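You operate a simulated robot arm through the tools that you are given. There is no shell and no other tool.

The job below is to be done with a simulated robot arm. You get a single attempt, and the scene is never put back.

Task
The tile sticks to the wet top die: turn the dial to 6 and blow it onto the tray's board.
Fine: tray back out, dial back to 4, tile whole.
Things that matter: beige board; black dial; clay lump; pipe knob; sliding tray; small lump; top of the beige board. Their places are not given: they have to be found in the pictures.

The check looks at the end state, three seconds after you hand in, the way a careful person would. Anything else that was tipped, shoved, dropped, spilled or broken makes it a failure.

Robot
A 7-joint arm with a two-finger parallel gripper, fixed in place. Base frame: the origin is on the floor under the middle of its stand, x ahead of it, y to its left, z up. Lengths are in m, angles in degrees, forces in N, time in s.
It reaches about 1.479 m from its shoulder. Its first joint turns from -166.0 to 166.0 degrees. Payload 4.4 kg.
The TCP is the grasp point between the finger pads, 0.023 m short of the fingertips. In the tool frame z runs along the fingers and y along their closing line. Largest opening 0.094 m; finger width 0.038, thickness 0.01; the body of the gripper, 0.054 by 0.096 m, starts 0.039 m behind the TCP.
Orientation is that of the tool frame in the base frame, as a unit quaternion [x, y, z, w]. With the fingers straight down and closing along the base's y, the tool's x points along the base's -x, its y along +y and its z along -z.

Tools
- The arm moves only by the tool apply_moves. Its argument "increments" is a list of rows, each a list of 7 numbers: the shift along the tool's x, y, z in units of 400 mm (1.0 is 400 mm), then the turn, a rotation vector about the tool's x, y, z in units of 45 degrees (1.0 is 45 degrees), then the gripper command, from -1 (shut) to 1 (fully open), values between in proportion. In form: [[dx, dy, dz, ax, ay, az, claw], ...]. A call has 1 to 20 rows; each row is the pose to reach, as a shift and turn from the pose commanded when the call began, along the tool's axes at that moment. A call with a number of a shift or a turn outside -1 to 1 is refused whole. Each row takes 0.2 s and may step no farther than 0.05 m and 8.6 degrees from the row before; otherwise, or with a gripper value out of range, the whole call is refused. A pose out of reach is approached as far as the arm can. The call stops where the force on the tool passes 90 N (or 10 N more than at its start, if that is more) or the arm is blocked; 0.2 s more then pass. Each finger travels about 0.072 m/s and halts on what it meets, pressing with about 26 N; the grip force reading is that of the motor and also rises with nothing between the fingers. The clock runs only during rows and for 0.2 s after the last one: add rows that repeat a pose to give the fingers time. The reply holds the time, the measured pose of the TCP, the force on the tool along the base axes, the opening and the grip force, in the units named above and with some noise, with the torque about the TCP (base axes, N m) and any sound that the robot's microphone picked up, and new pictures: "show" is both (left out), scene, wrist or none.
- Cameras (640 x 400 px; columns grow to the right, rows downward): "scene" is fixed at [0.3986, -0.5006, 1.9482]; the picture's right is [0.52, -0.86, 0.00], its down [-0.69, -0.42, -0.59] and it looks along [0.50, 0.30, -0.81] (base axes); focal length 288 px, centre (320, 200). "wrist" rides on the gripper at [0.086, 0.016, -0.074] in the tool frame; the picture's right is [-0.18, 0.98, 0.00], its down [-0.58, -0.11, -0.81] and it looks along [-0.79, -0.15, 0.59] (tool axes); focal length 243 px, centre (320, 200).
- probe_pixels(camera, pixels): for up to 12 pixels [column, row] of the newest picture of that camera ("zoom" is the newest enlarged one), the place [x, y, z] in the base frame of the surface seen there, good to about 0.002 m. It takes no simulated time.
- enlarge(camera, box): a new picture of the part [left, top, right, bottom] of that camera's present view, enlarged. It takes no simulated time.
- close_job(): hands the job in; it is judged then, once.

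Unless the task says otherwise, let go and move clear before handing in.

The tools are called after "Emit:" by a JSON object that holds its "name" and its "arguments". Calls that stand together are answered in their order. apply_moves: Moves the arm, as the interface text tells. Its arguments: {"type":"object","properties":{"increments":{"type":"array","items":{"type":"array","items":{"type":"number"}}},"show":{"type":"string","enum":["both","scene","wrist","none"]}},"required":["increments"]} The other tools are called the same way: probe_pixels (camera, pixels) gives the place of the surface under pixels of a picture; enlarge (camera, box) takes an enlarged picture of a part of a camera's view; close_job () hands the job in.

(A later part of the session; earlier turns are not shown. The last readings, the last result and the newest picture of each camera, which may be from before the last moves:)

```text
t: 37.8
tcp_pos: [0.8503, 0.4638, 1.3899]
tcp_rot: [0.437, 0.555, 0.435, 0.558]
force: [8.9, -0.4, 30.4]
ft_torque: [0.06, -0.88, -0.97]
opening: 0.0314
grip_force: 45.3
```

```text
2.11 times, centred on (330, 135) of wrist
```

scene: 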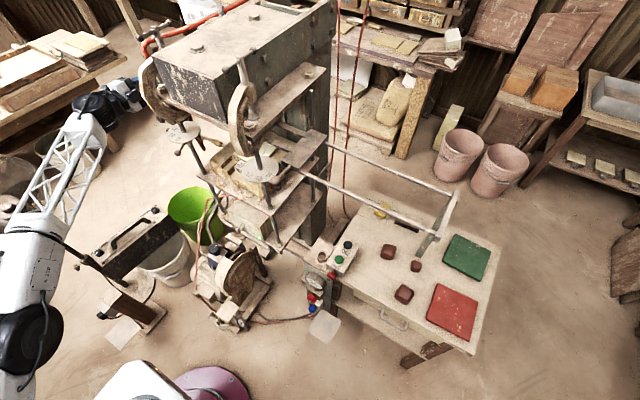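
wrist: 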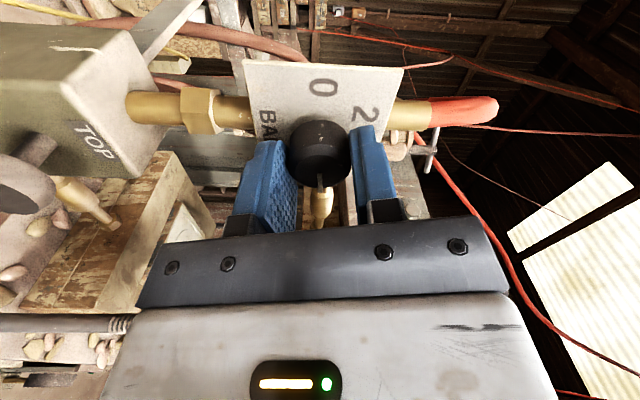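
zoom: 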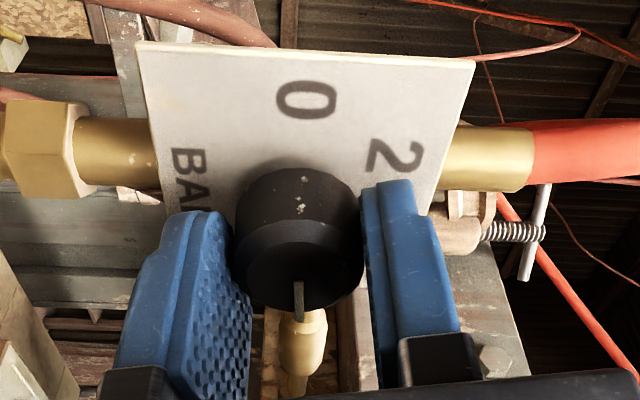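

The knob turned with the gripper; the tool roll is now 76°, so the pointer is at about 75°. Another 15° brings it to 6, and I'll ease the 30 N vertical load by shifting 1 mm.

Emit:
{"name": "apply_moves", "arguments": {"increments": [[0, 0.0025, 0, 0, 0, 0.08, -0.6], [0, 0.0025, 0, 0, 0, 0.2, -0.6], [0, 0.0025, 0, 0, 0, 0.331, -0.6], [0, 0.0025, 0, 0, 0, 0.331, -0.6]], "show": "wrist"}}

Emit:
{"name": "enlarge", "arguments": {"camera": "wrist", "box": [220, 40, 440, 230]}}

```text
t: 38.8
tcp_pos: [0.8527, 0.4685, 1.3912]
tcp_rot: [0.507, 0.5, 0.497, 0.496]
force: [-40.8, -13.5, -14.1]
ft_torque: [0.01, 0.45, -0.51]
opening: 0.0316
grip_force: 44.9
out of reach, approached as far as the arm can: row 3, 4
```

wrist: 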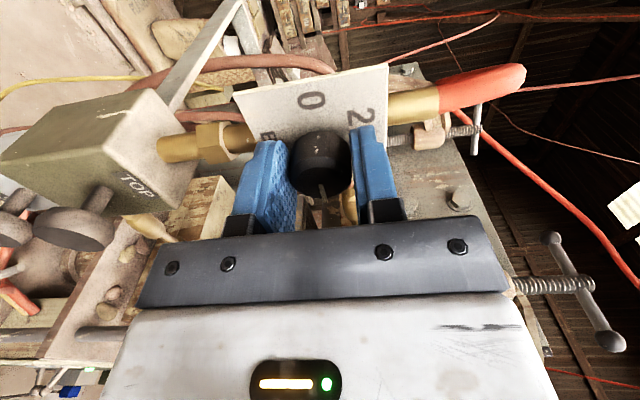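

```text
2.11 times, centred on (330, 135) of wrist
```

zoom: 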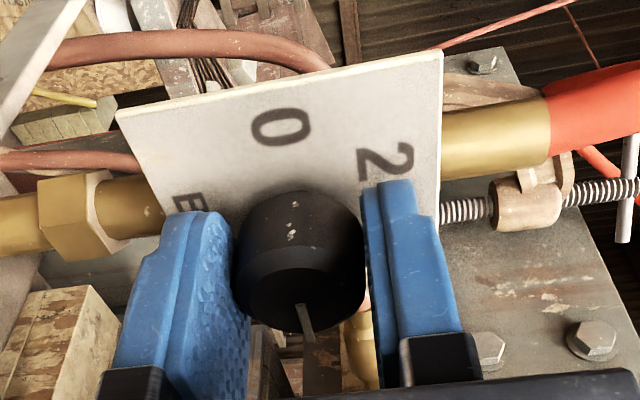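

The tool roll is 90° (at the arm's limit) and the knob's pointer line at zoom (305,320) lines up with it, so it should be at 6. I'll open the fingers, back straight off, and check the dial.

Emit:
{"name": "apply_moves", "arguments": {"increments": [[0, 0, 0, 0, 0, 0, -0.2], [0, 0, 0, 0, 0, 0, 0.1], [0, 0, 0, 0, 0, 0, 0.3], [0, 0, -0.04, 0, 0, 0, 0.3], [0, 0, -0.09, 0, 0, -0.06, 0.3], [0, 0, -0.15, 0, 0, -0.15, 0.3], [0, 0, -0.22, 0, 0, -0.3, 0.3], [0, 0, -0.28, 0, 0, -0.45, 0.3], [0, 0, -0.34, 0, 0, -0.6, 0.3]], "show": "both"}}

Emit:
{"name": "enlarge", "arguments": {"camera": "wrist", "box": [230, 0, 410, 120]}}

```text
t: 40.8
tcp_pos: [0.7171, 0.4666, 1.3952]
tcp_rot: [0.375, 0.6, 0.373, 0.601]
force: [0.8, 0.1, 0.2]
ft_torque: [-0.01, -0.03, 0.01]
opening: 0.061
grip_force: 0.0
out of reach, approached as far as the arm can: row 4
```

scene: 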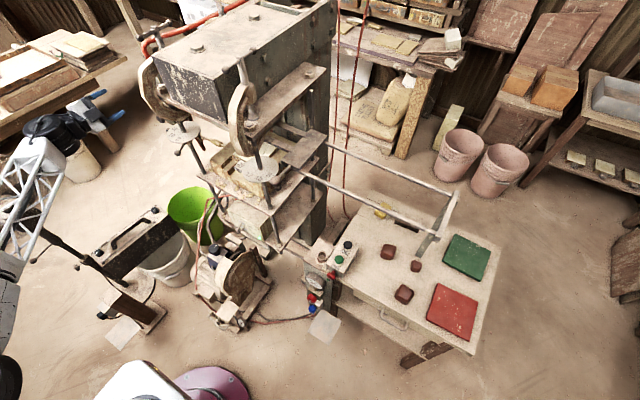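
wrist: 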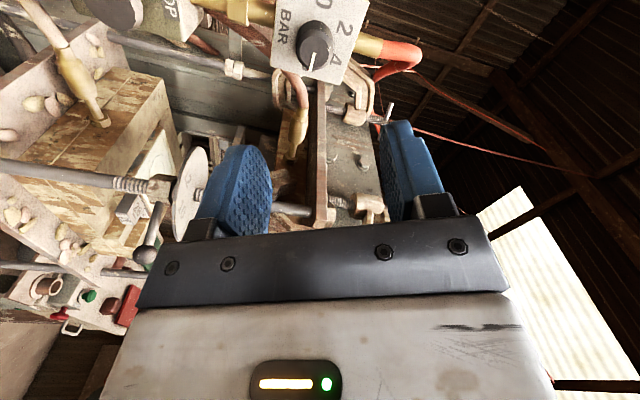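

```text
3.33 times, centred on (320, 60) of wrist
```

zoom: 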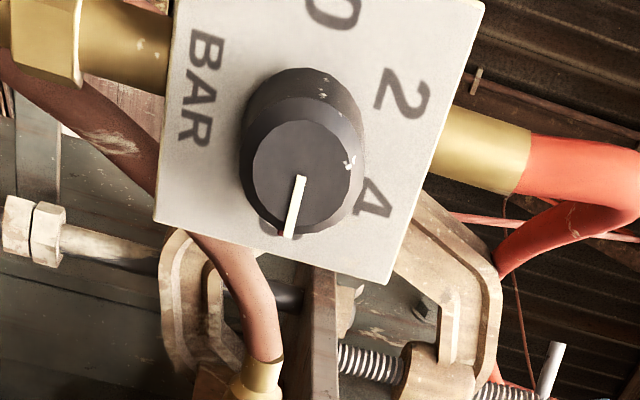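

The pointer, computed from the view, is at about 92°, which is on 6. Next is the TOP mushroom valve at about (0.835, 0.462, 1.25): I'll close the fingers and line up in front of it.

Emit:
{"name": "apply_moves", "arguments": {"increments": [[0.0247, -0.0553, 0.0, 0, 0, -0.122, 0], [0.0493, -0.1107, 0.0, 0, 0, -0.244, -0.3], [0.074, -0.166, 0.01, 0, 0, -0.367, -0.6], [0.0987, -0.2213, 0.02, 0, 0, -0.489, -1], [0.1233, -0.2767, 0.03, 0, 0, -0.611, -1], [0.148, -0.332, 0.03, 0, 0, -0.733, -1], [0.148, -0.332, 0.03, 0, 0, -0.733, -1]], "show": "both"}}

Emit:
{"name": "enlarge", "arguments": {"camera": "wrist", "box": [200, 0, 440, 200]}}

```text
t: 42.4
tcp_pos: [0.7322, 0.4634, 1.251]
tcp_rot: [0.189, 0.681, 0.188, 0.682]
force: [-0.3, -0.3, 0.1]
ft_torque: [0.04, -0.02, 0.02]
opening: 0.0001
grip_force: 26.0
```

scene: 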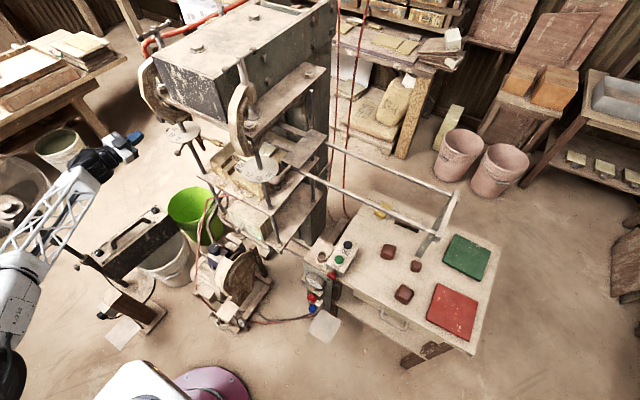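
wrist: 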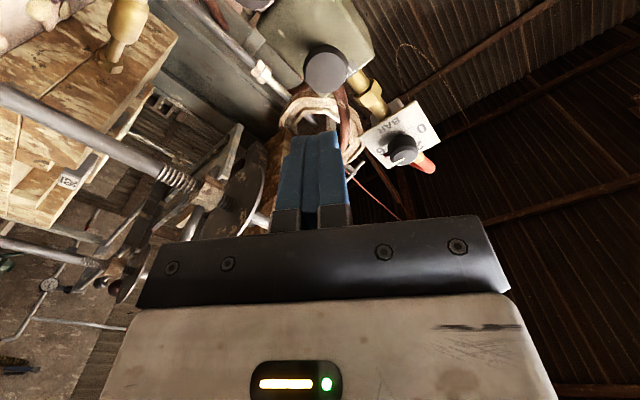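

```text
2.00 times, centred on (320, 100) of wrist
```

zoom: 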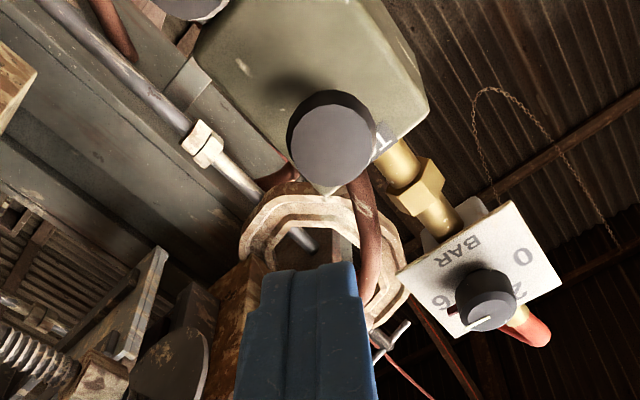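

The TOP mushroom is at wrist (326,70), directly ahead, and the dial pointer is visibly toward 6. I'll probe the mushroom's face centre.

Emit:
{"name": "probe_pixels", "arguments": {"camera": "wrist", "pixels": [[326, 70], [318, 70], [334, 70], [326, 60], [326, 80], [310, 72], [342, 72], [300, 45], [340, 50], [350, 60], [330, 20], [400, 150]]}}

```text
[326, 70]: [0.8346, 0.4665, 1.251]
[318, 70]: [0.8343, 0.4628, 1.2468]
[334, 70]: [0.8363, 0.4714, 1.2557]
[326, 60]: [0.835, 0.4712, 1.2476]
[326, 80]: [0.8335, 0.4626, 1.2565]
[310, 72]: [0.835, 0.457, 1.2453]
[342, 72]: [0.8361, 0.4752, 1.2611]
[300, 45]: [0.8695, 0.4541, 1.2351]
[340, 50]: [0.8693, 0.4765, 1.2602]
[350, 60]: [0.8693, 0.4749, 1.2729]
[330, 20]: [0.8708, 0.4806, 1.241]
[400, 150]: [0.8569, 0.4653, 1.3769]
```

The mushroom face centre is (0.8346, 0.4655, 1.2515). I'll approach with the closed fingertips and make gentle contact first.

Emit:
{"name": "apply_moves", "arguments": {"increments": [[0.0026, 0.004, 0.06, 0, 0, 0, -1], [0.0026, 0.004, 0.12, 0, 0, 0, -1], [0.0026, 0.004, 0.165, 0, 0, 0, -1], [0.0026, 0.004, 0.18, 0, 0, 0, -1], [0.0026, 0.004, 0.19, 0, 0, 0, -1], [0.0026, 0.004, 0.197, 0, 0, 0, -1], [0.0026, 0.004, 0.203, 0, 0, 0, -1]], "show": "wrist"}}

```text
t: 44.0
tcp_pos: [0.8117, 0.4621, 1.2513]
tcp_rot: [0.19, 0.681, 0.186, 0.682]
force: [-0.2, -0.5, -0.1]
ft_torque: [0.0, 0.01, 0.0]
opening: 0.0
grip_force: 26.3
```

wrist: 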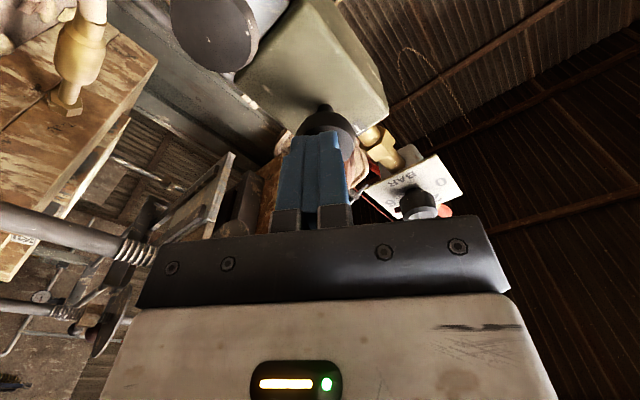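

The tips are just at the mushroom with no force yet. Now I press it in slowly.

Emit:
{"name": "apply_moves", "arguments": {"increments": [[0, 0, 0.007, 0, 0, 0, -1], [0, 0, 0.014, 0, 0, 0, -1], [0, 0, 0.021, 0, 0, 0, -1], [0, 0, 0.028, 0, 0, 0, -1]], "show": "both"}}

```text
t: 45.0
tcp_pos: [0.8225, 0.465, 1.2507]
tcp_rot: [0.19, 0.681, 0.186, 0.682]
force: [-5.4, -0.1, 3.2]
ft_torque: [-0.01, -0.08, -0.01]
opening: 0.0
grip_force: 26.0
heard: click
```

scene: 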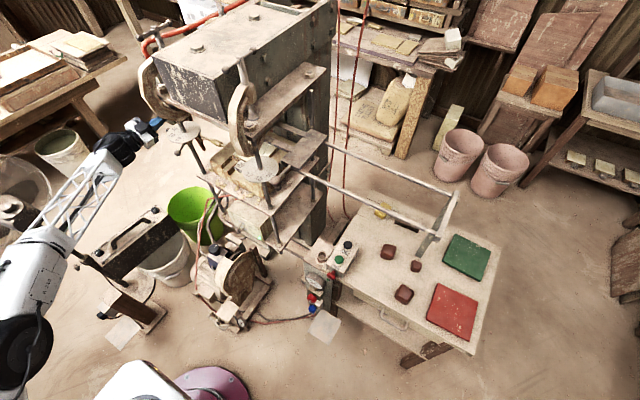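
wrist: 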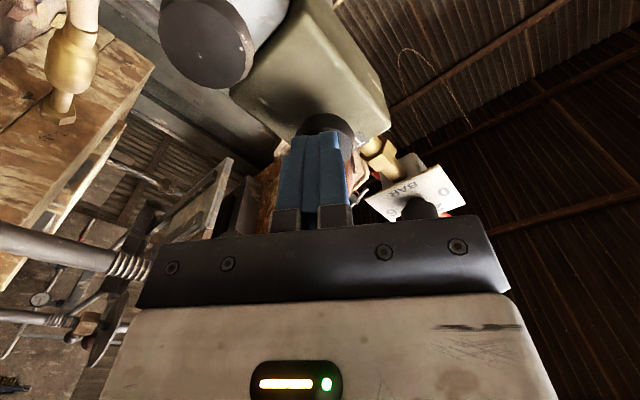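

A click was heard with the button in about 10 mm at only 5 N. I'll hold it for a moment and press slightly deeper, listening for air.

Emit:
{"name": "apply_moves", "arguments": {"increments": [[0, 0, 0.004, 0, 0, 0, -1], [0, 0, 0.008, 0, 0, 0, -1], [0, 0, 0.008, 0, 0, 0, -1], [0, 0, 0.008, 0, 0, 0, -1], [0, 0, 0.008, 0, 0, 0, -1]], "show": "wrist"}}

```text
t: 46.2
tcp_pos: [0.8243, 0.465, 1.2507]
tcp_rot: [0.19, 0.681, 0.187, 0.682]
force: [-47.5, -7.9, -5.6]
ft_torque: [0.07, -0.02, -0.16]
opening: 0.0
grip_force: 26.1
```

wrist: 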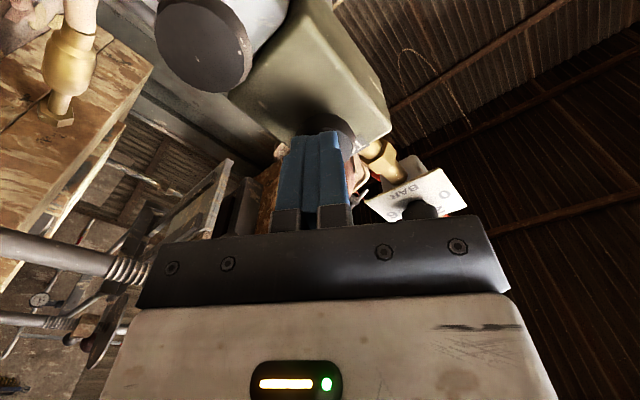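

The button bottomed out at 47 N. I'll back off and go look at the die and board.

Emit:
{"name": "apply_moves", "arguments": {"increments": [[0, 0, -0.01, 0, 0, 0, -1], [0, 0, -0.03, 0, 0, 0, -1], [0, 0, -0.07, 0, 0, 0, -1], [0, 0, -0.13, 0, 0, 0, -1], [0, 0, -0.2, 0, 0, 0, -1], [0, 0, -0.25, 0, 0, 0, -1]], "show": "both"}}

Emit:
{"name": "enlarge", "arguments": {"camera": "wrist", "box": [200, 0, 440, 200]}}

Emit:
{"name": "probe_pixels", "arguments": {"camera": "wrist", "pixels": [[326, 70], [322, 75]]}}

```text
t: 47.6
tcp_pos: [0.7251, 0.4655, 1.2511]
tcp_rot: [0.189, 0.681, 0.188, 0.682]
force: [0.1, -1.3, -0.4]
ft_torque: [0.01, 0.0, -0.02]
opening: 0.0
grip_force: 26.4
```

scene: 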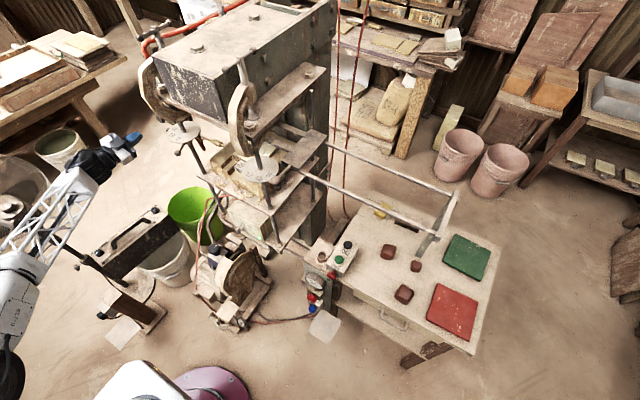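
wrist: 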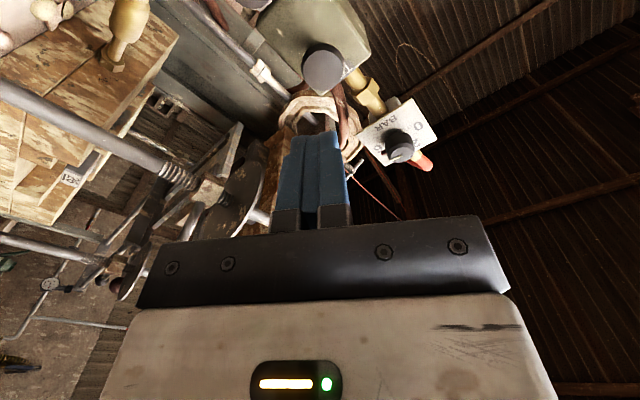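

```text
2.00 times, centred on (320, 100) of wrist
```

zoom: 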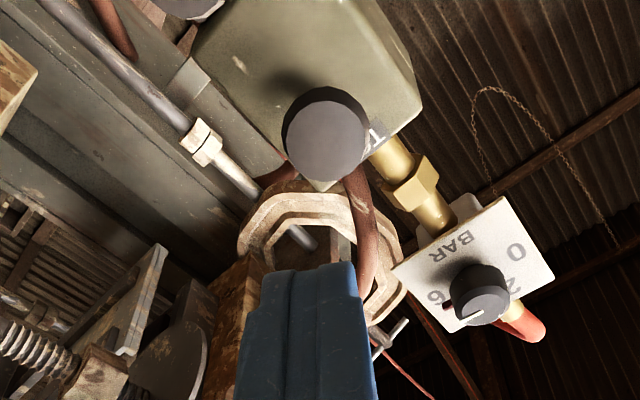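

```text
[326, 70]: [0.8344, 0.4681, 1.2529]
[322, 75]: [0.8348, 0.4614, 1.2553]
```

The valve sprang back out. I'll return to the viewing pose in front of the press to see whether the tile dropped.

Emit:
{"name": "apply_moves", "arguments": {"increments": [[-0.0395, -0.0503, -0.055, 0.0225, 0.0813, -0.0544, -1], [-0.079, -0.1006, -0.11, 0.0451, 0.1626, -0.1089, -1], [-0.1185, -0.1509, -0.155, 0.0676, 0.2438, -0.1633, -1], [-0.158, -0.2011, -0.19, 0.0902, 0.3251, -0.2177, -1], [-0.1975, -0.2514, -0.22, 0.1127, 0.4064, -0.2721, -1], [-0.237, -0.3017, -0.245, 0.1353, 0.4877, -0.3266, -1], [-0.2765, -0.352, -0.27, 0.1578, 0.5689, -0.381, -1], [-0.316, -0.4023, -0.295, 0.1803, 0.6502, -0.4354, -1], [-0.3555, -0.4526, -0.315, 0.2029, 0.7315, -0.4898, -1], [-0.395, -0.5028, -0.335, 0.2254, 0.8128, -0.5443, -1], [-0.4345, -0.5531, -0.355, 0.248, 0.894, -0.5987, -1], [-0.474, -0.6034, -0.375, 0.2705, 0.9753, -0.6531, -1]], "show": "both"}}

Emit:
{"name": "enlarge", "arguments": {"camera": "wrist", "box": [220, 100, 460, 240]}}

```text
t: 50.2
tcp_pos: [0.5738, 0.16, 1.2879]
tcp_rot: [0.0, 0.924, -0.001, 0.382]
force: [0.2, 0.3, 0.8]
ft_torque: [-0.02, 0.02, -0.01]
opening: 0.0
grip_force: 26.1
```

scene: 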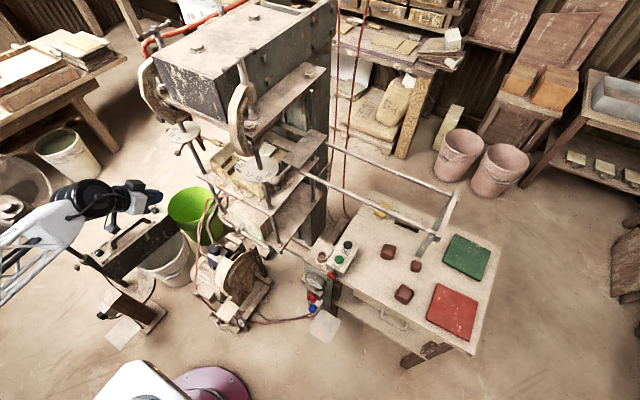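
wrist: 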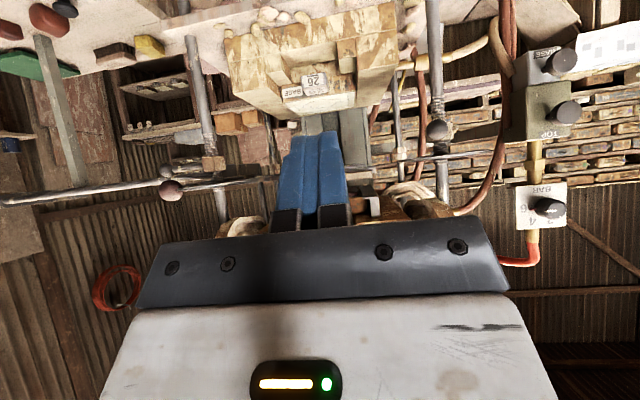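

```text
2.67 times, centred on (340, 170) of wrist
```

zoom: 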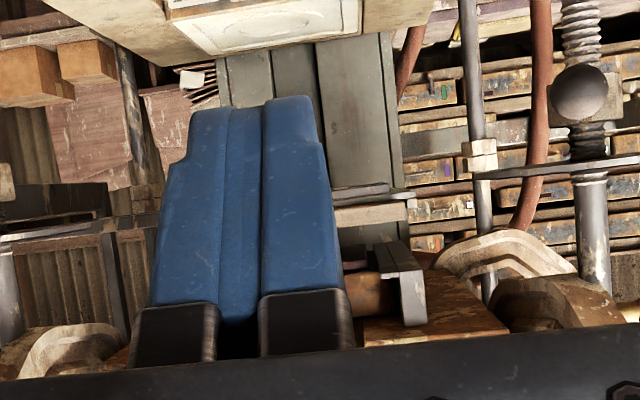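

The closed fingers block the view, so I'll open them here.

Emit:
{"name": "apply_moves", "arguments": {"increments": [[0, 0, 0, 0, 0, 0, -0.4], [0, 0, 0, 0, 0, 0, 0.2], [0, 0, 0, 0, 0, 0, 0.6], [0, 0, 0, 0, 0, 0, 0.6]], "show": "wrist"}}

Emit:
{"name": "enlarge", "arguments": {"camera": "wrist", "box": [270, 140, 410, 240]}}

```text
t: 51.2
tcp_pos: [0.5741, 0.1614, 1.2873]
tcp_rot: [0.001, 0.924, -0.001, 0.383]
force: [-0.2, -0.7, -0.3]
ft_torque: [0.01, -0.01, 0.01]
opening: 0.0751
grip_force: 0.0
```

wrist: 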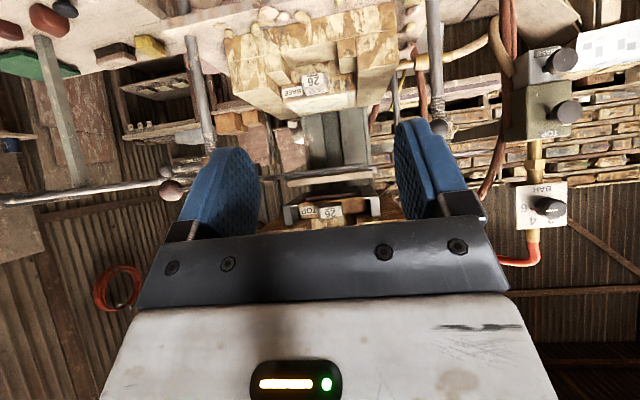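

```text
4.00 times, centred on (340, 190) of wrist
```

zoom: 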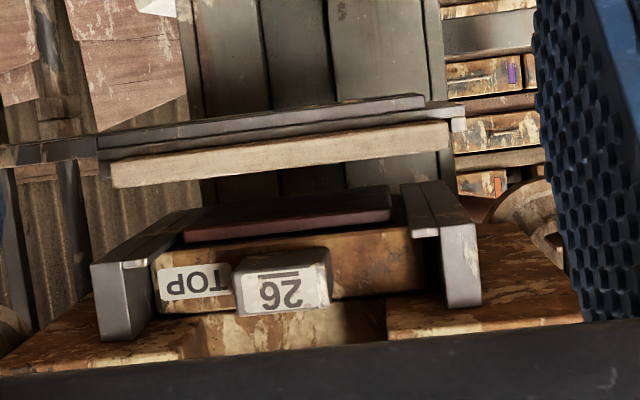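

The tile (reddish, zoom (290,210)) still hangs from the top die, so the press of TOP did not release it. I'll check the dial, the gauge and the MOTOR/AIR switch box for the reason.

Emit:
{"name": "enlarge", "arguments": {"camera": "wrist", "box": [505, 170, 585, 240]}}

Emit:
{"name": "enlarge", "arguments": {"camera": "scene", "box": [300, 265, 335, 320]}}

Emit:
{"name": "enlarge", "arguments": {"camera": "scene", "box": [215, 185, 285, 255]}}

Emit:
{"name": "enlarge", "arguments": {"camera": "wrist", "box": [490, 30, 600, 150]}}

```text
5.71 times, centred on (545, 205) of wrist
```

zoom: 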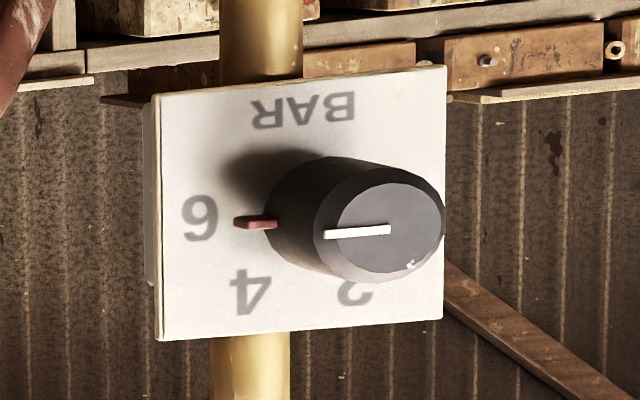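

```text
7.27 times, centred on (318, 292) of scene
```

zoom: 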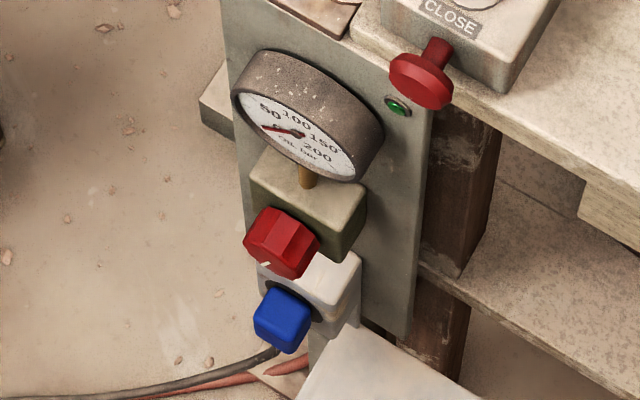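

```text
5.71 times, centred on (250, 220) of scene
```

zoom: 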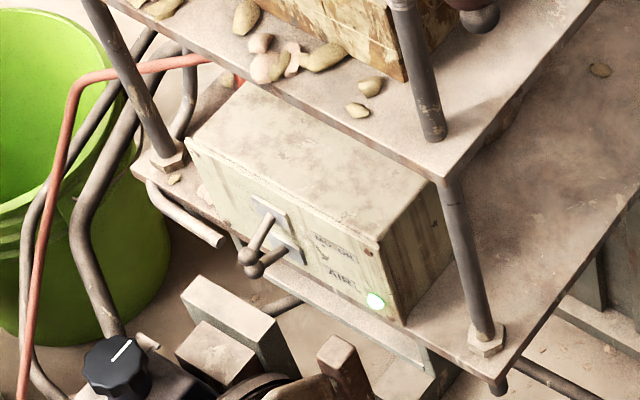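

```text
3.33 times, centred on (545, 90) of wrist
```

zoom: 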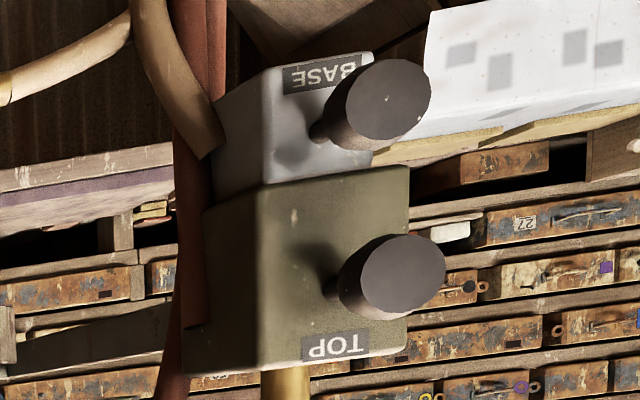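

The dial is clearly on 6 and only a click was heard with no hiss, so the air may be switched off at the MOTOR/AIR box. I'll move down in front of that box to read its levers.

Emit:
{"name": "apply_moves", "arguments": {"increments": [[0.0609, -0.0039, 0.0235, 0, 0.143, 0, 0.6], [0.1217, -0.0079, 0.047, 0, 0.286, 0, 0.6], [0.1826, -0.0118, 0.0705, 0, 0.429, 0, 0.6], [0.2434, -0.0157, 0.094, 0, 0.571, 0, 0.6], [0.3043, -0.0196, 0.1175, 0, 0.714, 0, 0.6], [0.3651, -0.0236, 0.141, 0, 0.857, 0, 0.6], [0.426, -0.0275, 0.1645, 0, 1.0, 0, 0.6]], "show": "both"}}

Emit:
{"name": "enlarge", "arguments": {"camera": "wrist", "box": [220, 0, 420, 180]}}

```text
t: 52.8
tcp_pos: [0.4988, 0.1487, 1.1224]
tcp_rot: [0.002, 1.0, 0.0, 0.0]
force: [-0.1, -0.8, 0.7]
ft_torque: [0.0, 0.0, 0.02]
opening: 0.0753
grip_force: 0.1
```

scene: 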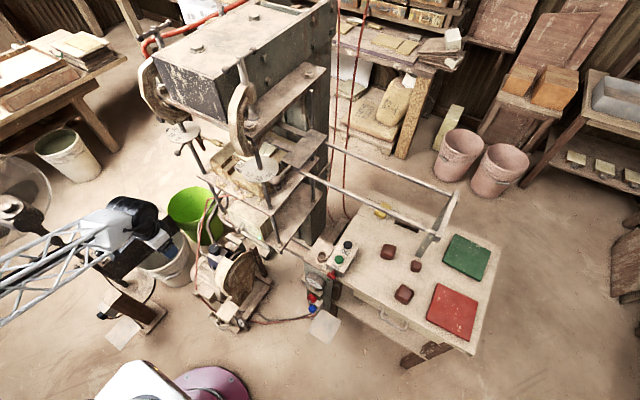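
wrist: 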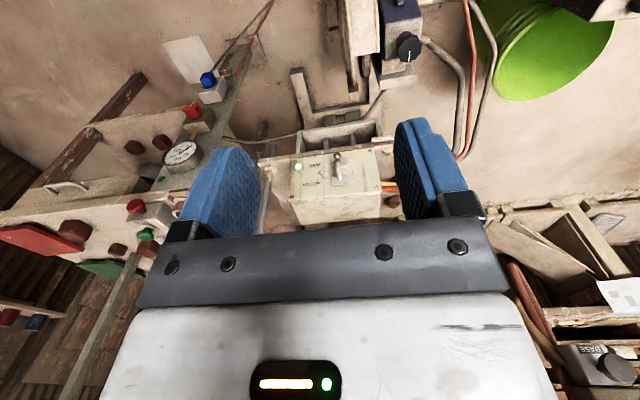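

```text
2.22 times, centred on (320, 90) of wrist
```

zoom: 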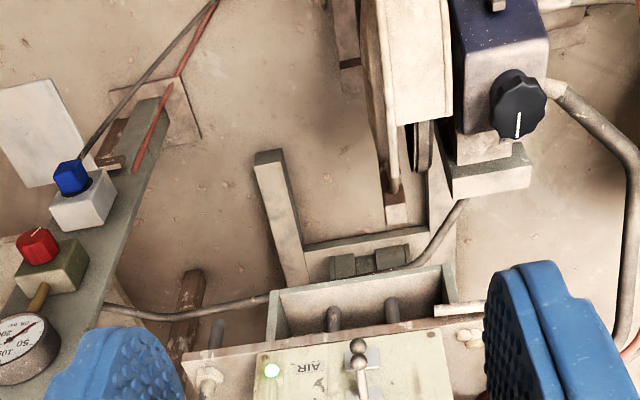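

Emit:
{"name": "enlarge", "arguments": {"camera": "wrist", "box": [285, 140, 395, 230]}}

Emit:
{"name": "probe_pixels", "arguments": {"camera": "wrist", "pixels": [[338, 156], [337, 163], [338, 175], [345, 165], [298, 166], [320, 170], [320, 195], [375, 160], [360, 200], [330, 180], [315, 165], [315, 178]]}}

```text
4.44 times, centred on (340, 185) of wrist
```

zoom: 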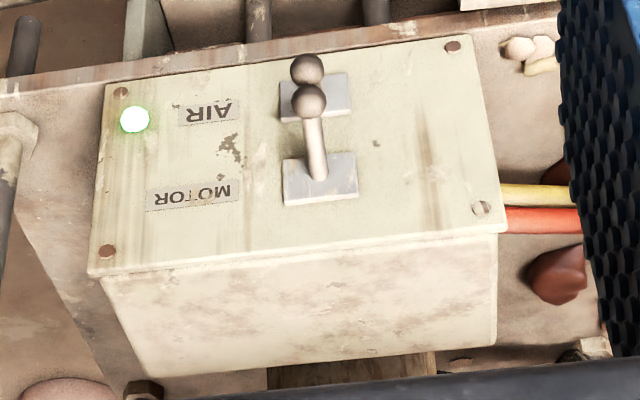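

```text
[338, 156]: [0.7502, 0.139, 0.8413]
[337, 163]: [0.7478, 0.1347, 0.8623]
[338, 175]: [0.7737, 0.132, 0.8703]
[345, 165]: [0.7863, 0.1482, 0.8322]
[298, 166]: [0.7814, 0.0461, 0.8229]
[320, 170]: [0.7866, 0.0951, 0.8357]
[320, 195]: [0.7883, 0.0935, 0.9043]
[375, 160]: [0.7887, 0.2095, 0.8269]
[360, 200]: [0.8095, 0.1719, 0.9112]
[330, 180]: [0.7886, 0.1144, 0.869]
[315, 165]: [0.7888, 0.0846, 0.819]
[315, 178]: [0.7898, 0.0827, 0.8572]
```

From the geometry, the AIR lever is up with its green lamp lit (on) and MOTOR is down (off), so air is supplied. Most likely I need a longer or firmer blow, so I'll return to TOP and hold it for several seconds. First, part of the way back.

Emit:
{"name": "apply_moves", "arguments": {"increments": [[-0.0218, 0.0361, -0.035, 0, -0.143, 0, 0], [-0.0436, 0.0721, -0.07, 0, -0.286, 0, -0.5], [-0.0654, 0.1082, -0.105, 0, -0.429, 0, -1], [-0.0871, 0.1443, -0.14, 0, -0.571, 0, -1], [-0.1089, 0.1804, -0.175, 0, -0.714, 0, -1], [-0.1307, 0.2164, -0.21, 0, -0.857, 0, -1], [-0.1525, 0.2525, -0.245, 0, -1.0, 0, -1]], "show": "none"}}

Emit:
{"name": "apply_moves", "arguments": {"increments": [[-0.0297, 0.0448, 0.0204, -0.0225, -0.0813, 0.0544, -1], [-0.0593, 0.0896, 0.0408, -0.0451, -0.1626, 0.1089, -1], [-0.089, 0.1344, 0.0613, -0.0676, -0.2438, 0.1633, -1], [-0.1187, 0.1792, 0.0817, -0.0902, -0.3251, 0.2177, -1], [-0.1483, 0.224, 0.1021, -0.1127, -0.4064, 0.2721, -1], [-0.178, 0.2688, 0.1225, -0.1353, -0.4877, 0.3266, -1], [-0.2077, 0.3135, 0.1429, -0.1578, -0.5689, 0.381, -1], [-0.2373, 0.3583, 0.1633, -0.1803, -0.6502, 0.4354, -1], [-0.267, 0.4031, 0.1838, -0.2029, -0.7315, 0.4898, -1], [-0.2967, 0.4479, 0.2042, -0.2254, -0.8128, 0.5443, -1], [-0.3263, 0.4927, 0.2246, -0.248, -0.894, 0.5987, -1], [-0.356, 0.5375, 0.245, -0.2705, -0.9753, 0.6531, -1], [-0.356, 0.5375, 0.245, -0.2705, -0.9753, 0.6531, -1]], "show": "both"}}

```text
t: 54.4
tcp_pos: [0.5608, 0.2508, 1.2206]
tcp_rot: [0.002, 0.923, -0.001, 0.384]
force: [0.2, 0.4, 0.1]
ft_torque: [-0.01, 0.01, -0.02]
opening: 0.0001
grip_force: 26.1
```

```text
t: 57.2
tcp_pos: [0.7311, 0.4645, 1.2504]
tcp_rot: [0.19, 0.681, 0.187, 0.682]
force: [-0.7, -0.4, -0.1]
ft_torque: [0.02, 0.0, 0.01]
opening: 0.0
grip_force: 26.2
```

scene: 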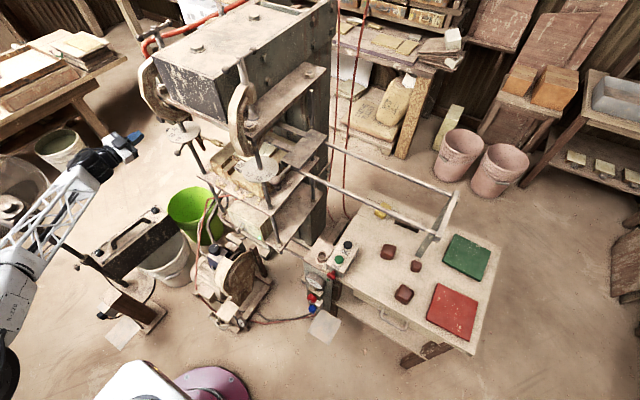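
wrist: 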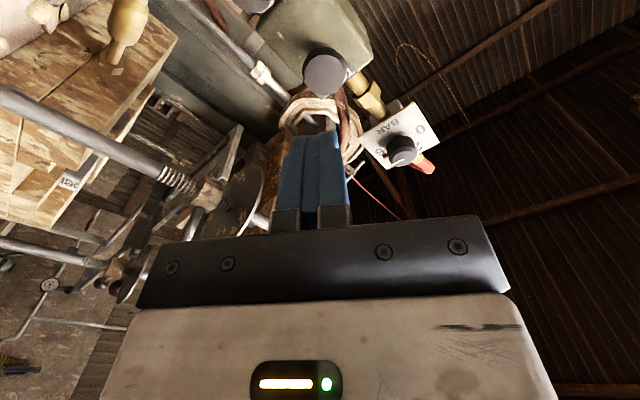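

Aligned at (0.731, 0.4645, 1.250). I'll press TOP again and hold it in for a few seconds.

Emit:
{"name": "apply_moves", "arguments": {"increments": [[0, 0, 0.06, 0, 0, 0, -1], [0, 0, 0.12, 0, 0, 0, -1], [0, 0, 0.165, 0, 0, 0, -1], [0, 0, 0.185, 0, 0, 0, -1], [0, 0, 0.2, 0, 0, 0, -1], [0, 0, 0.212, 0, 0, 0, -1], [0, 0, 0.224, 0, 0, 0, -1], [0, 0, 0.234, 0, 0, 0, -1], [0, 0, 0.234, 0, 0, 0, -1], [0, 0, 0.234, 0, 0, 0, -1], [0, 0, 0.234, 0, 0, 0, -1], [0, 0, 0.234, 0, 0, 0, -1], [0, 0, 0.234, 0, 0, 0, -1], [0, 0, 0.234, 0, 0, 0, -1], [0, 0, 0.234, 0, 0, 0, -1], [0, 0, 0.234, 0, 0, 0, -1], [0, 0, 0.234, 0, 0, 0, -1], [0, 0, 0.234, 0, 0, 0, -1], [0, 0, 0.234, 0, 0, 0, -1], [0, 0, 0.234, 0, 0, 0, -1]], "show": "both"}}

Emit:
{"name": "enlarge", "arguments": {"camera": "wrist", "box": [90, 90, 310, 260]}}

```text
t: 61.4
tcp_pos: [0.8245, 0.4659, 1.2516]
tcp_rot: [0.19, 0.681, 0.187, 0.682]
force: [-66.4, -14.3, -16.5]
ft_torque: [0.06, 0.26, -0.35]
opening: 0.0
grip_force: 25.9
heard: click
```

scene: 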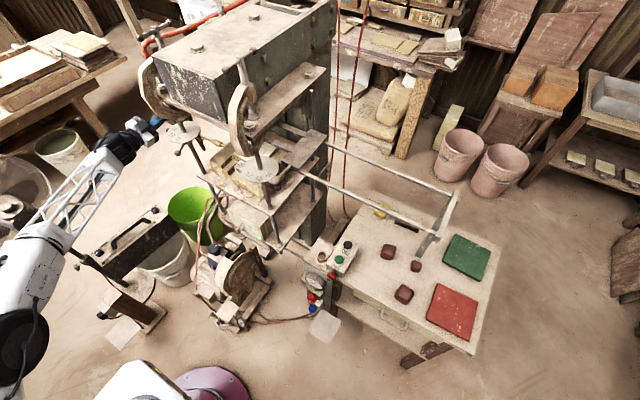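
wrist: 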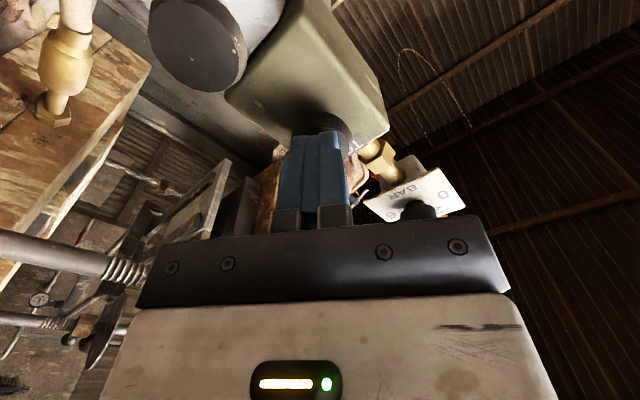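

```text
2.35 times, centred on (200, 175) of wrist
```

zoom: 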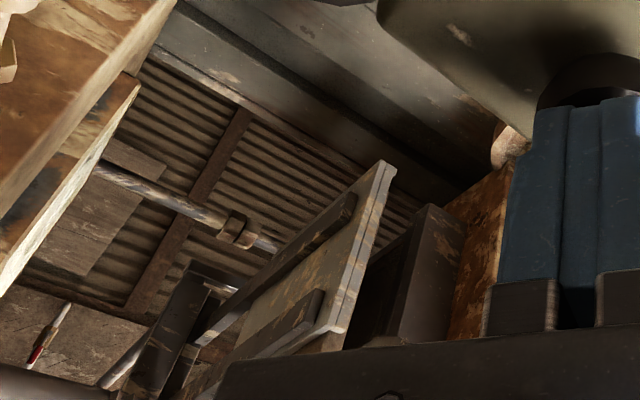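

Again there was a click, with about 2.5 s of firm hold. I'll back away and inspect the tile again with the fingers open.

Emit:
{"name": "apply_moves", "arguments": {"increments": [[0, 0, -0.02, 0, 0, 0, -1], [0, 0, -0.06, 0, 0, 0, -1], [0, 0, -0.12, 0, 0, 0, -1], [0, 0, -0.19, 0, 0, 0, -0.5], [0, 0, -0.25, 0, 0, 0, 0.2]], "show": "none"}}

Emit:
{"name": "apply_moves", "arguments": {"increments": [[-0.0395, -0.0503, -0.055, 0.0225, 0.0813, -0.0544, 0.6], [-0.079, -0.1006, -0.11, 0.0451, 0.1626, -0.1089, 0.6], [-0.1185, -0.1509, -0.155, 0.0676, 0.2438, -0.1633, 0.6], [-0.158, -0.2011, -0.19, 0.0902, 0.3251, -0.2177, 0.6], [-0.1975, -0.2514, -0.22, 0.1127, 0.4064, -0.2721, 0.6], [-0.237, -0.3017, -0.245, 0.1353, 0.4877, -0.3266, 0.6], [-0.2765, -0.352, -0.27, 0.1578, 0.5689, -0.381, 0.6], [-0.316, -0.4023, -0.295, 0.1803, 0.6502, -0.4354, 0.6], [-0.3555, -0.4526, -0.315, 0.2029, 0.7315, -0.4898, 0.6], [-0.395, -0.5028, -0.335, 0.2254, 0.8128, -0.5443, 0.6], [-0.4345, -0.5531, -0.355, 0.248, 0.894, -0.5987, 0.6], [-0.474, -0.6034, -0.375, 0.2705, 0.9753, -0.6531, 0.6]], "show": "wrist"}}

Emit:
{"name": "enlarge", "arguments": {"camera": "wrist", "box": [270, 140, 410, 240]}}

```text
t: 62.6
tcp_pos: [0.7253, 0.4658, 1.2532]
tcp_rot: [0.19, 0.681, 0.188, 0.682]
force: [-0.3, 0.2, -0.7]
ft_torque: [-0.01, -0.02, -0.04]
opening: 0.0565
grip_force: 0.1
```

```text
t: 65.2
tcp_pos: [0.5761, 0.1613, 1.2901]
tcp_rot: [0.001, 0.924, -0.002, 0.382]
force: [-0.5, -0.4, -0.3]
ft_torque: [0.02, -0.03, -0.01]
opening: 0.0752
grip_force: 0.1
```

wrist: 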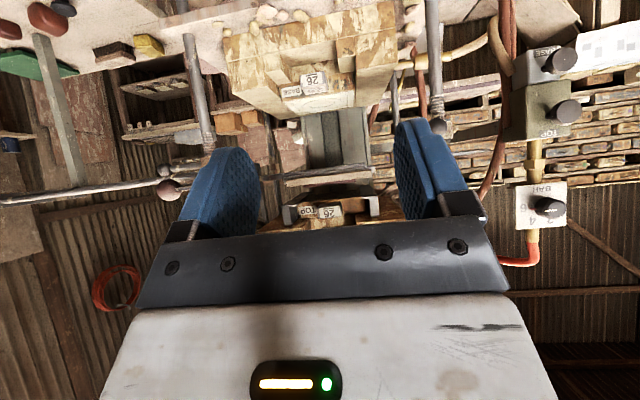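

```text
4.00 times, centred on (340, 190) of wrist
```

zoom: 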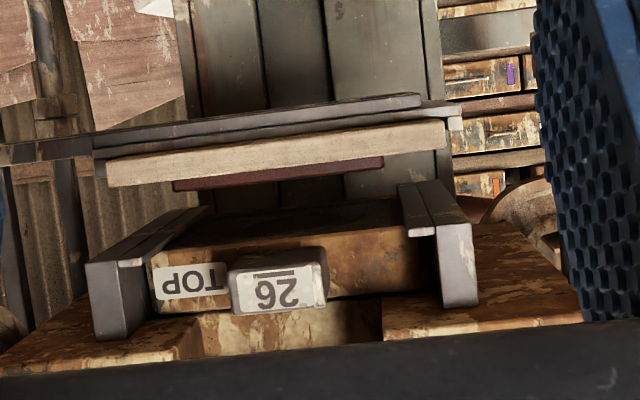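

The longer hold worked: the top die is now bare and the tile lies flat on the board (reddish strip at zoom (280,175), well inside the board edges). Next I pull the tray out; because the stem is so close to the disc, I'll grip it with the tool leaning 45° from the -y side. First I reposition.

Emit:
{"name": "apply_moves", "arguments": {"increments": [[-0.0263, -0.0778, -0.0365, -0.1052, 0.1052, 0.0436, 0.4], [-0.0526, -0.1556, -0.0731, -0.2104, 0.2104, 0.0871, 0.2], [-0.0789, -0.2333, -0.1096, -0.3157, 0.3157, 0.1307, 0], [-0.1052, -0.3111, -0.1461, -0.4209, 0.4209, 0.1742, -0.2], [-0.1316, -0.3889, -0.1827, -0.5261, 0.5261, 0.2178, -0.4], [-0.1579, -0.4667, -0.2192, -0.6313, 0.6313, 0.2613, -0.55], [-0.1842, -0.5444, -0.2557, -0.7366, 0.7366, 0.3049, -0.55], [-0.2105, -0.6222, -0.2923, -0.8418, 0.8418, 0.3484, -0.55], [-0.2368, -0.7, -0.3288, -0.947, 0.947, 0.392, -0.55]], "show": "both"}}

```text
t: 67.2
tcp_pos: [0.5474, -0.1177, 1.4501]
tcp_rot: [0.001, 0.924, 0.382, 0.0]
force: [-0.7, -0.4, -0.5]
ft_torque: [0.0, 0.03, -0.01]
opening: 0.0211
grip_force: 0.1
```

scene: 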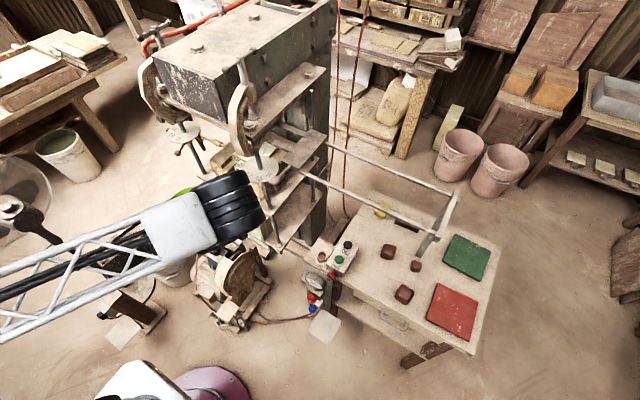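
wrist: 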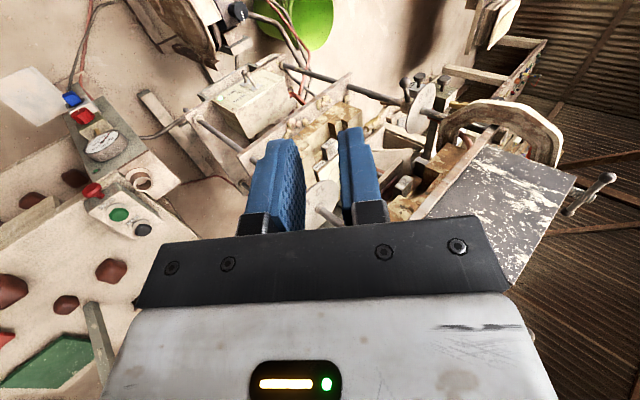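

The orientation is as planned (45° lean). I'll move over to the pre-grasp, back along the tool axis from the stem.

Emit:
{"name": "apply_moves", "arguments": {"increments": [[-0.0911, -0.0336, -0.0009, 0, 0, 0, -0.3], [-0.1823, -0.0673, -0.0018, 0, 0, 0, -0.3], [-0.2734, -0.1009, -0.0026, 0, 0, 0, -0.3], [-0.3645, -0.1345, -0.0035, 0, 0, 0, -0.3], [-0.4556, -0.1681, -0.0044, 0, 0, 0, -0.3], [-0.5468, -0.2018, -0.0053, 0, 0, 0, -0.3], [-0.6379, -0.2354, -0.0061, 0, 0, 0, -0.3], [-0.729, -0.269, -0.007, 0, 0, 0, -0.3], [-0.729, -0.269, -0.007, 0, 0, 0, -0.3]], "show": "both"}}

Emit:
{"name": "enlarge", "arguments": {"camera": "wrist", "box": [220, 0, 440, 200]}}

```text
t: 69.2
tcp_pos: [0.8423, -0.1997, 1.3749]
tcp_rot: [0.002, 0.924, 0.382, 0.001]
force: [-0.8, 0.2, 0.3]
ft_torque: [0.0, -0.01, 0.01]
opening: 0.0331
grip_force: 0.0
```

scene: 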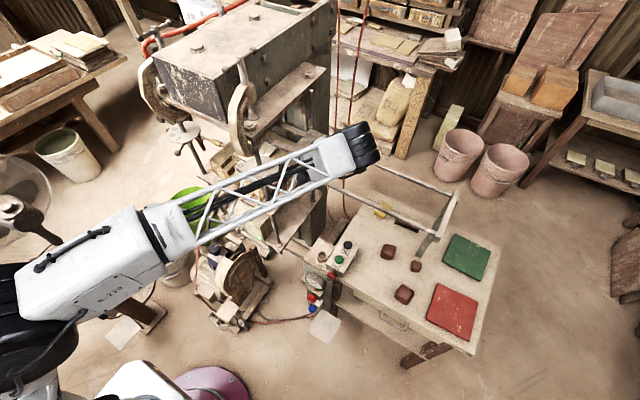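
wrist: 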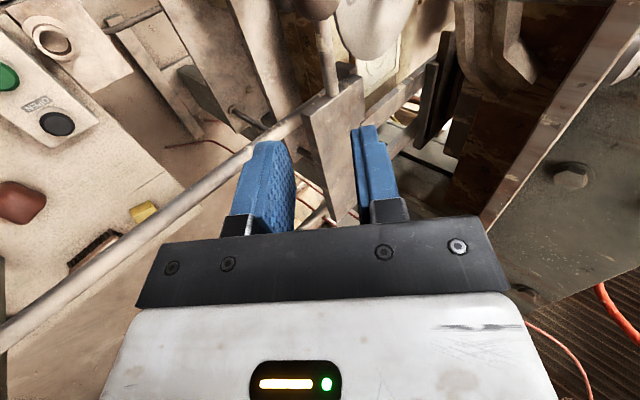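

```text
2.00 times, centred on (330, 100) of wrist
```

zoom: 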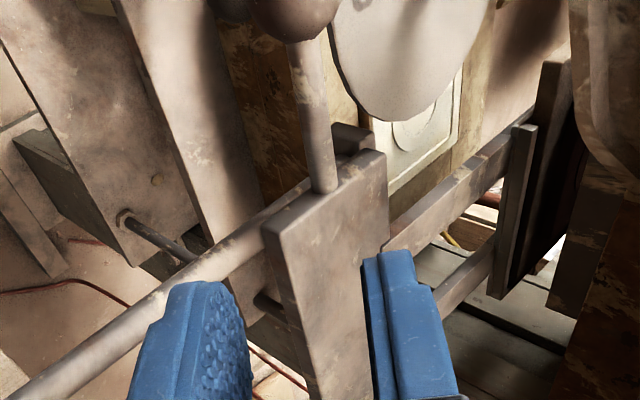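

The stem is at wrist (327,55) with the ball above it and the disc just to its right at (375,30). I'll probe them for a precise approach.

Emit:
{"name": "probe_pixels", "arguments": {"camera": "wrist", "pixels": [[323, 40], [326, 60], [330, 80], [334, 92], [318, 8], [345, 40], [350, 55], [340, 20], [320, 60], [332, 60], [300, 115], [355, 85]]}}

```text
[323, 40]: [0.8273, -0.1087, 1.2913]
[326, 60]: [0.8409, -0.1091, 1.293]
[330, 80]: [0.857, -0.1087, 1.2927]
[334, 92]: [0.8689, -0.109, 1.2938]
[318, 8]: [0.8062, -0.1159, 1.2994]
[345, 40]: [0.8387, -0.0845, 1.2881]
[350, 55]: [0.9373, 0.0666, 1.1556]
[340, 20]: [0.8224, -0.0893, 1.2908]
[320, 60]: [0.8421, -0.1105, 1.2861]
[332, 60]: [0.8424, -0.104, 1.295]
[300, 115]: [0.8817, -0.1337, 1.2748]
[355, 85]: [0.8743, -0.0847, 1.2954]
```

The stem centre is now at about y = -0.1045, z = 1.288. I'll advance most of the way with a 6 mm lateral correction and a narrow opening, then verify before the last part.

Emit:
{"name": "apply_moves", "arguments": {"increments": [[0.004, 0.005, 0.04, 0, 0, 0, -0.53], [0.008, 0.01, 0.08, 0, 0, 0, -0.53], [0.008, 0.015, 0.12, 0, 0, 0, -0.53], [0.008, 0.015, 0.16, 0, 0, 0, -0.53], [0.008, 0.015, 0.19, 0, 0, 0, -0.53], [0.008, 0.015, 0.19, 0, 0, 0, -0.53]], "show": "wrist"}}

Emit:
{"name": "enlarge", "arguments": {"camera": "wrist", "box": [230, 0, 430, 220]}}

Emit:
{"name": "probe_pixels", "arguments": {"camera": "wrist", "pixels": [[320, 110], [325, 130], [328, 150], [298, 40], [300, 140], [345, 140], [350, 160], [360, 110], [375, 130], [300, 160], [345, 100], [355, 80]]}}

```text
t: 70.6
tcp_pos: [0.8349, -0.1411, 1.3256]
tcp_rot: [0.001, 0.924, 0.382, 0.001]
force: [-0.8, -0.6, 0.3]
ft_torque: [-0.02, -0.01, 0.03]
opening: 0.0221
grip_force: 0.0
```

wrist: 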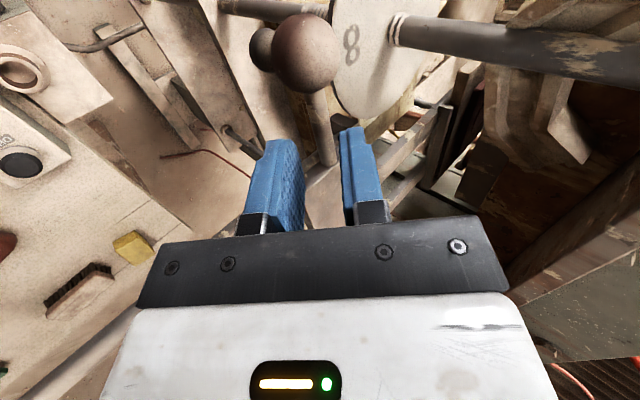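

```text
1.82 times, centred on (330, 110) of wrist
```

zoom: 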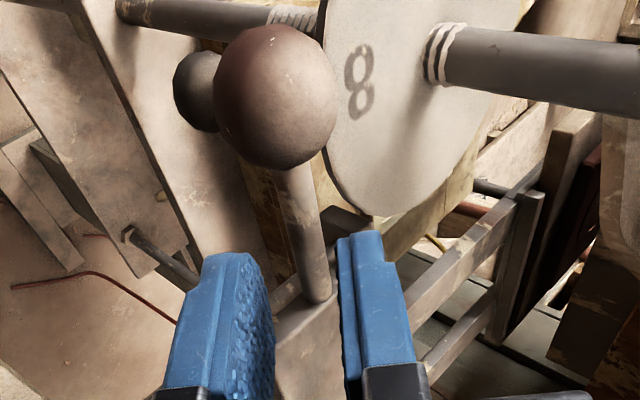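

```text
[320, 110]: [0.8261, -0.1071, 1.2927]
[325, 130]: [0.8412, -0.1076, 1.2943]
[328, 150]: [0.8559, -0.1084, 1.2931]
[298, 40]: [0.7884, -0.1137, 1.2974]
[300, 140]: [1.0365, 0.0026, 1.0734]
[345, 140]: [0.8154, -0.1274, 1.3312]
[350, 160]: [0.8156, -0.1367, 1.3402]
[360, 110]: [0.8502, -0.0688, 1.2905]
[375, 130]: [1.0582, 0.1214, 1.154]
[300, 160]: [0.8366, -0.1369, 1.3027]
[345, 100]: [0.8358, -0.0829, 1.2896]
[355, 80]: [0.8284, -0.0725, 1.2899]
```

The lateral offset is only about 1.4 mm and the TCP x is 4 mm short. I'll correct both and go in the remaining 35 mm, stopping with the tips 5 mm past the stem axis.

Emit:
{"name": "apply_moves", "arguments": {"increments": [[-0.01, 0.0035, 0.015, 0, 0, 0, -0.53], [-0.01, 0.0035, 0.035, 0, 0, 0, -0.53], [-0.01, 0.0035, 0.055, 0, 0, 0, -0.53], [-0.01, 0.0035, 0.07, 0, 0, 0, -0.53], [-0.01, 0.0035, 0.07, 0, 0, 0, -0.53]], "show": "wrist"}}

Emit:
{"name": "enlarge", "arguments": {"camera": "wrist", "box": [230, 0, 430, 220]}}

Emit:
{"name": "probe_pixels", "arguments": {"camera": "wrist", "pixels": [[318, 130], [320, 145], [323, 160], [290, 60], [345, 150], [350, 165], [355, 130], [370, 120]]}}

```text
t: 71.8
tcp_pos: [0.8402, -0.1203, 1.3085]
tcp_rot: [0.002, 0.924, 0.382, 0.0]
force: [-0.4, -0.6, 0.1]
ft_torque: [0.0, 0.05, 0.03]
opening: 0.0221
grip_force: 0.1
```

wrist: 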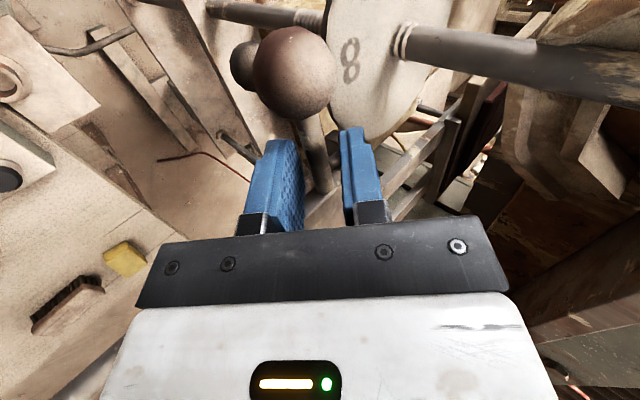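

```text
1.82 times, centred on (330, 110) of wrist
```

zoom: 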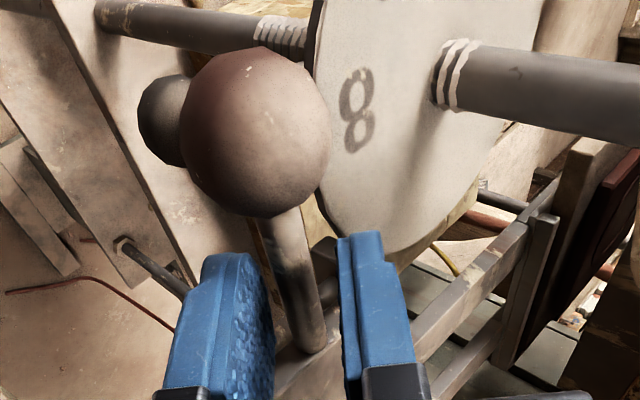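

```text
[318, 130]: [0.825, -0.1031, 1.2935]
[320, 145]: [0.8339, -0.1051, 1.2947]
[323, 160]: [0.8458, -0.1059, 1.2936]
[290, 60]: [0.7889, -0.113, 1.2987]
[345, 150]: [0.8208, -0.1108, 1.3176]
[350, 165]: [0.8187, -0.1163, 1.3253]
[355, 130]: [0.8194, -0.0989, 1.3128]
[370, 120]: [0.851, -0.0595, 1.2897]
```

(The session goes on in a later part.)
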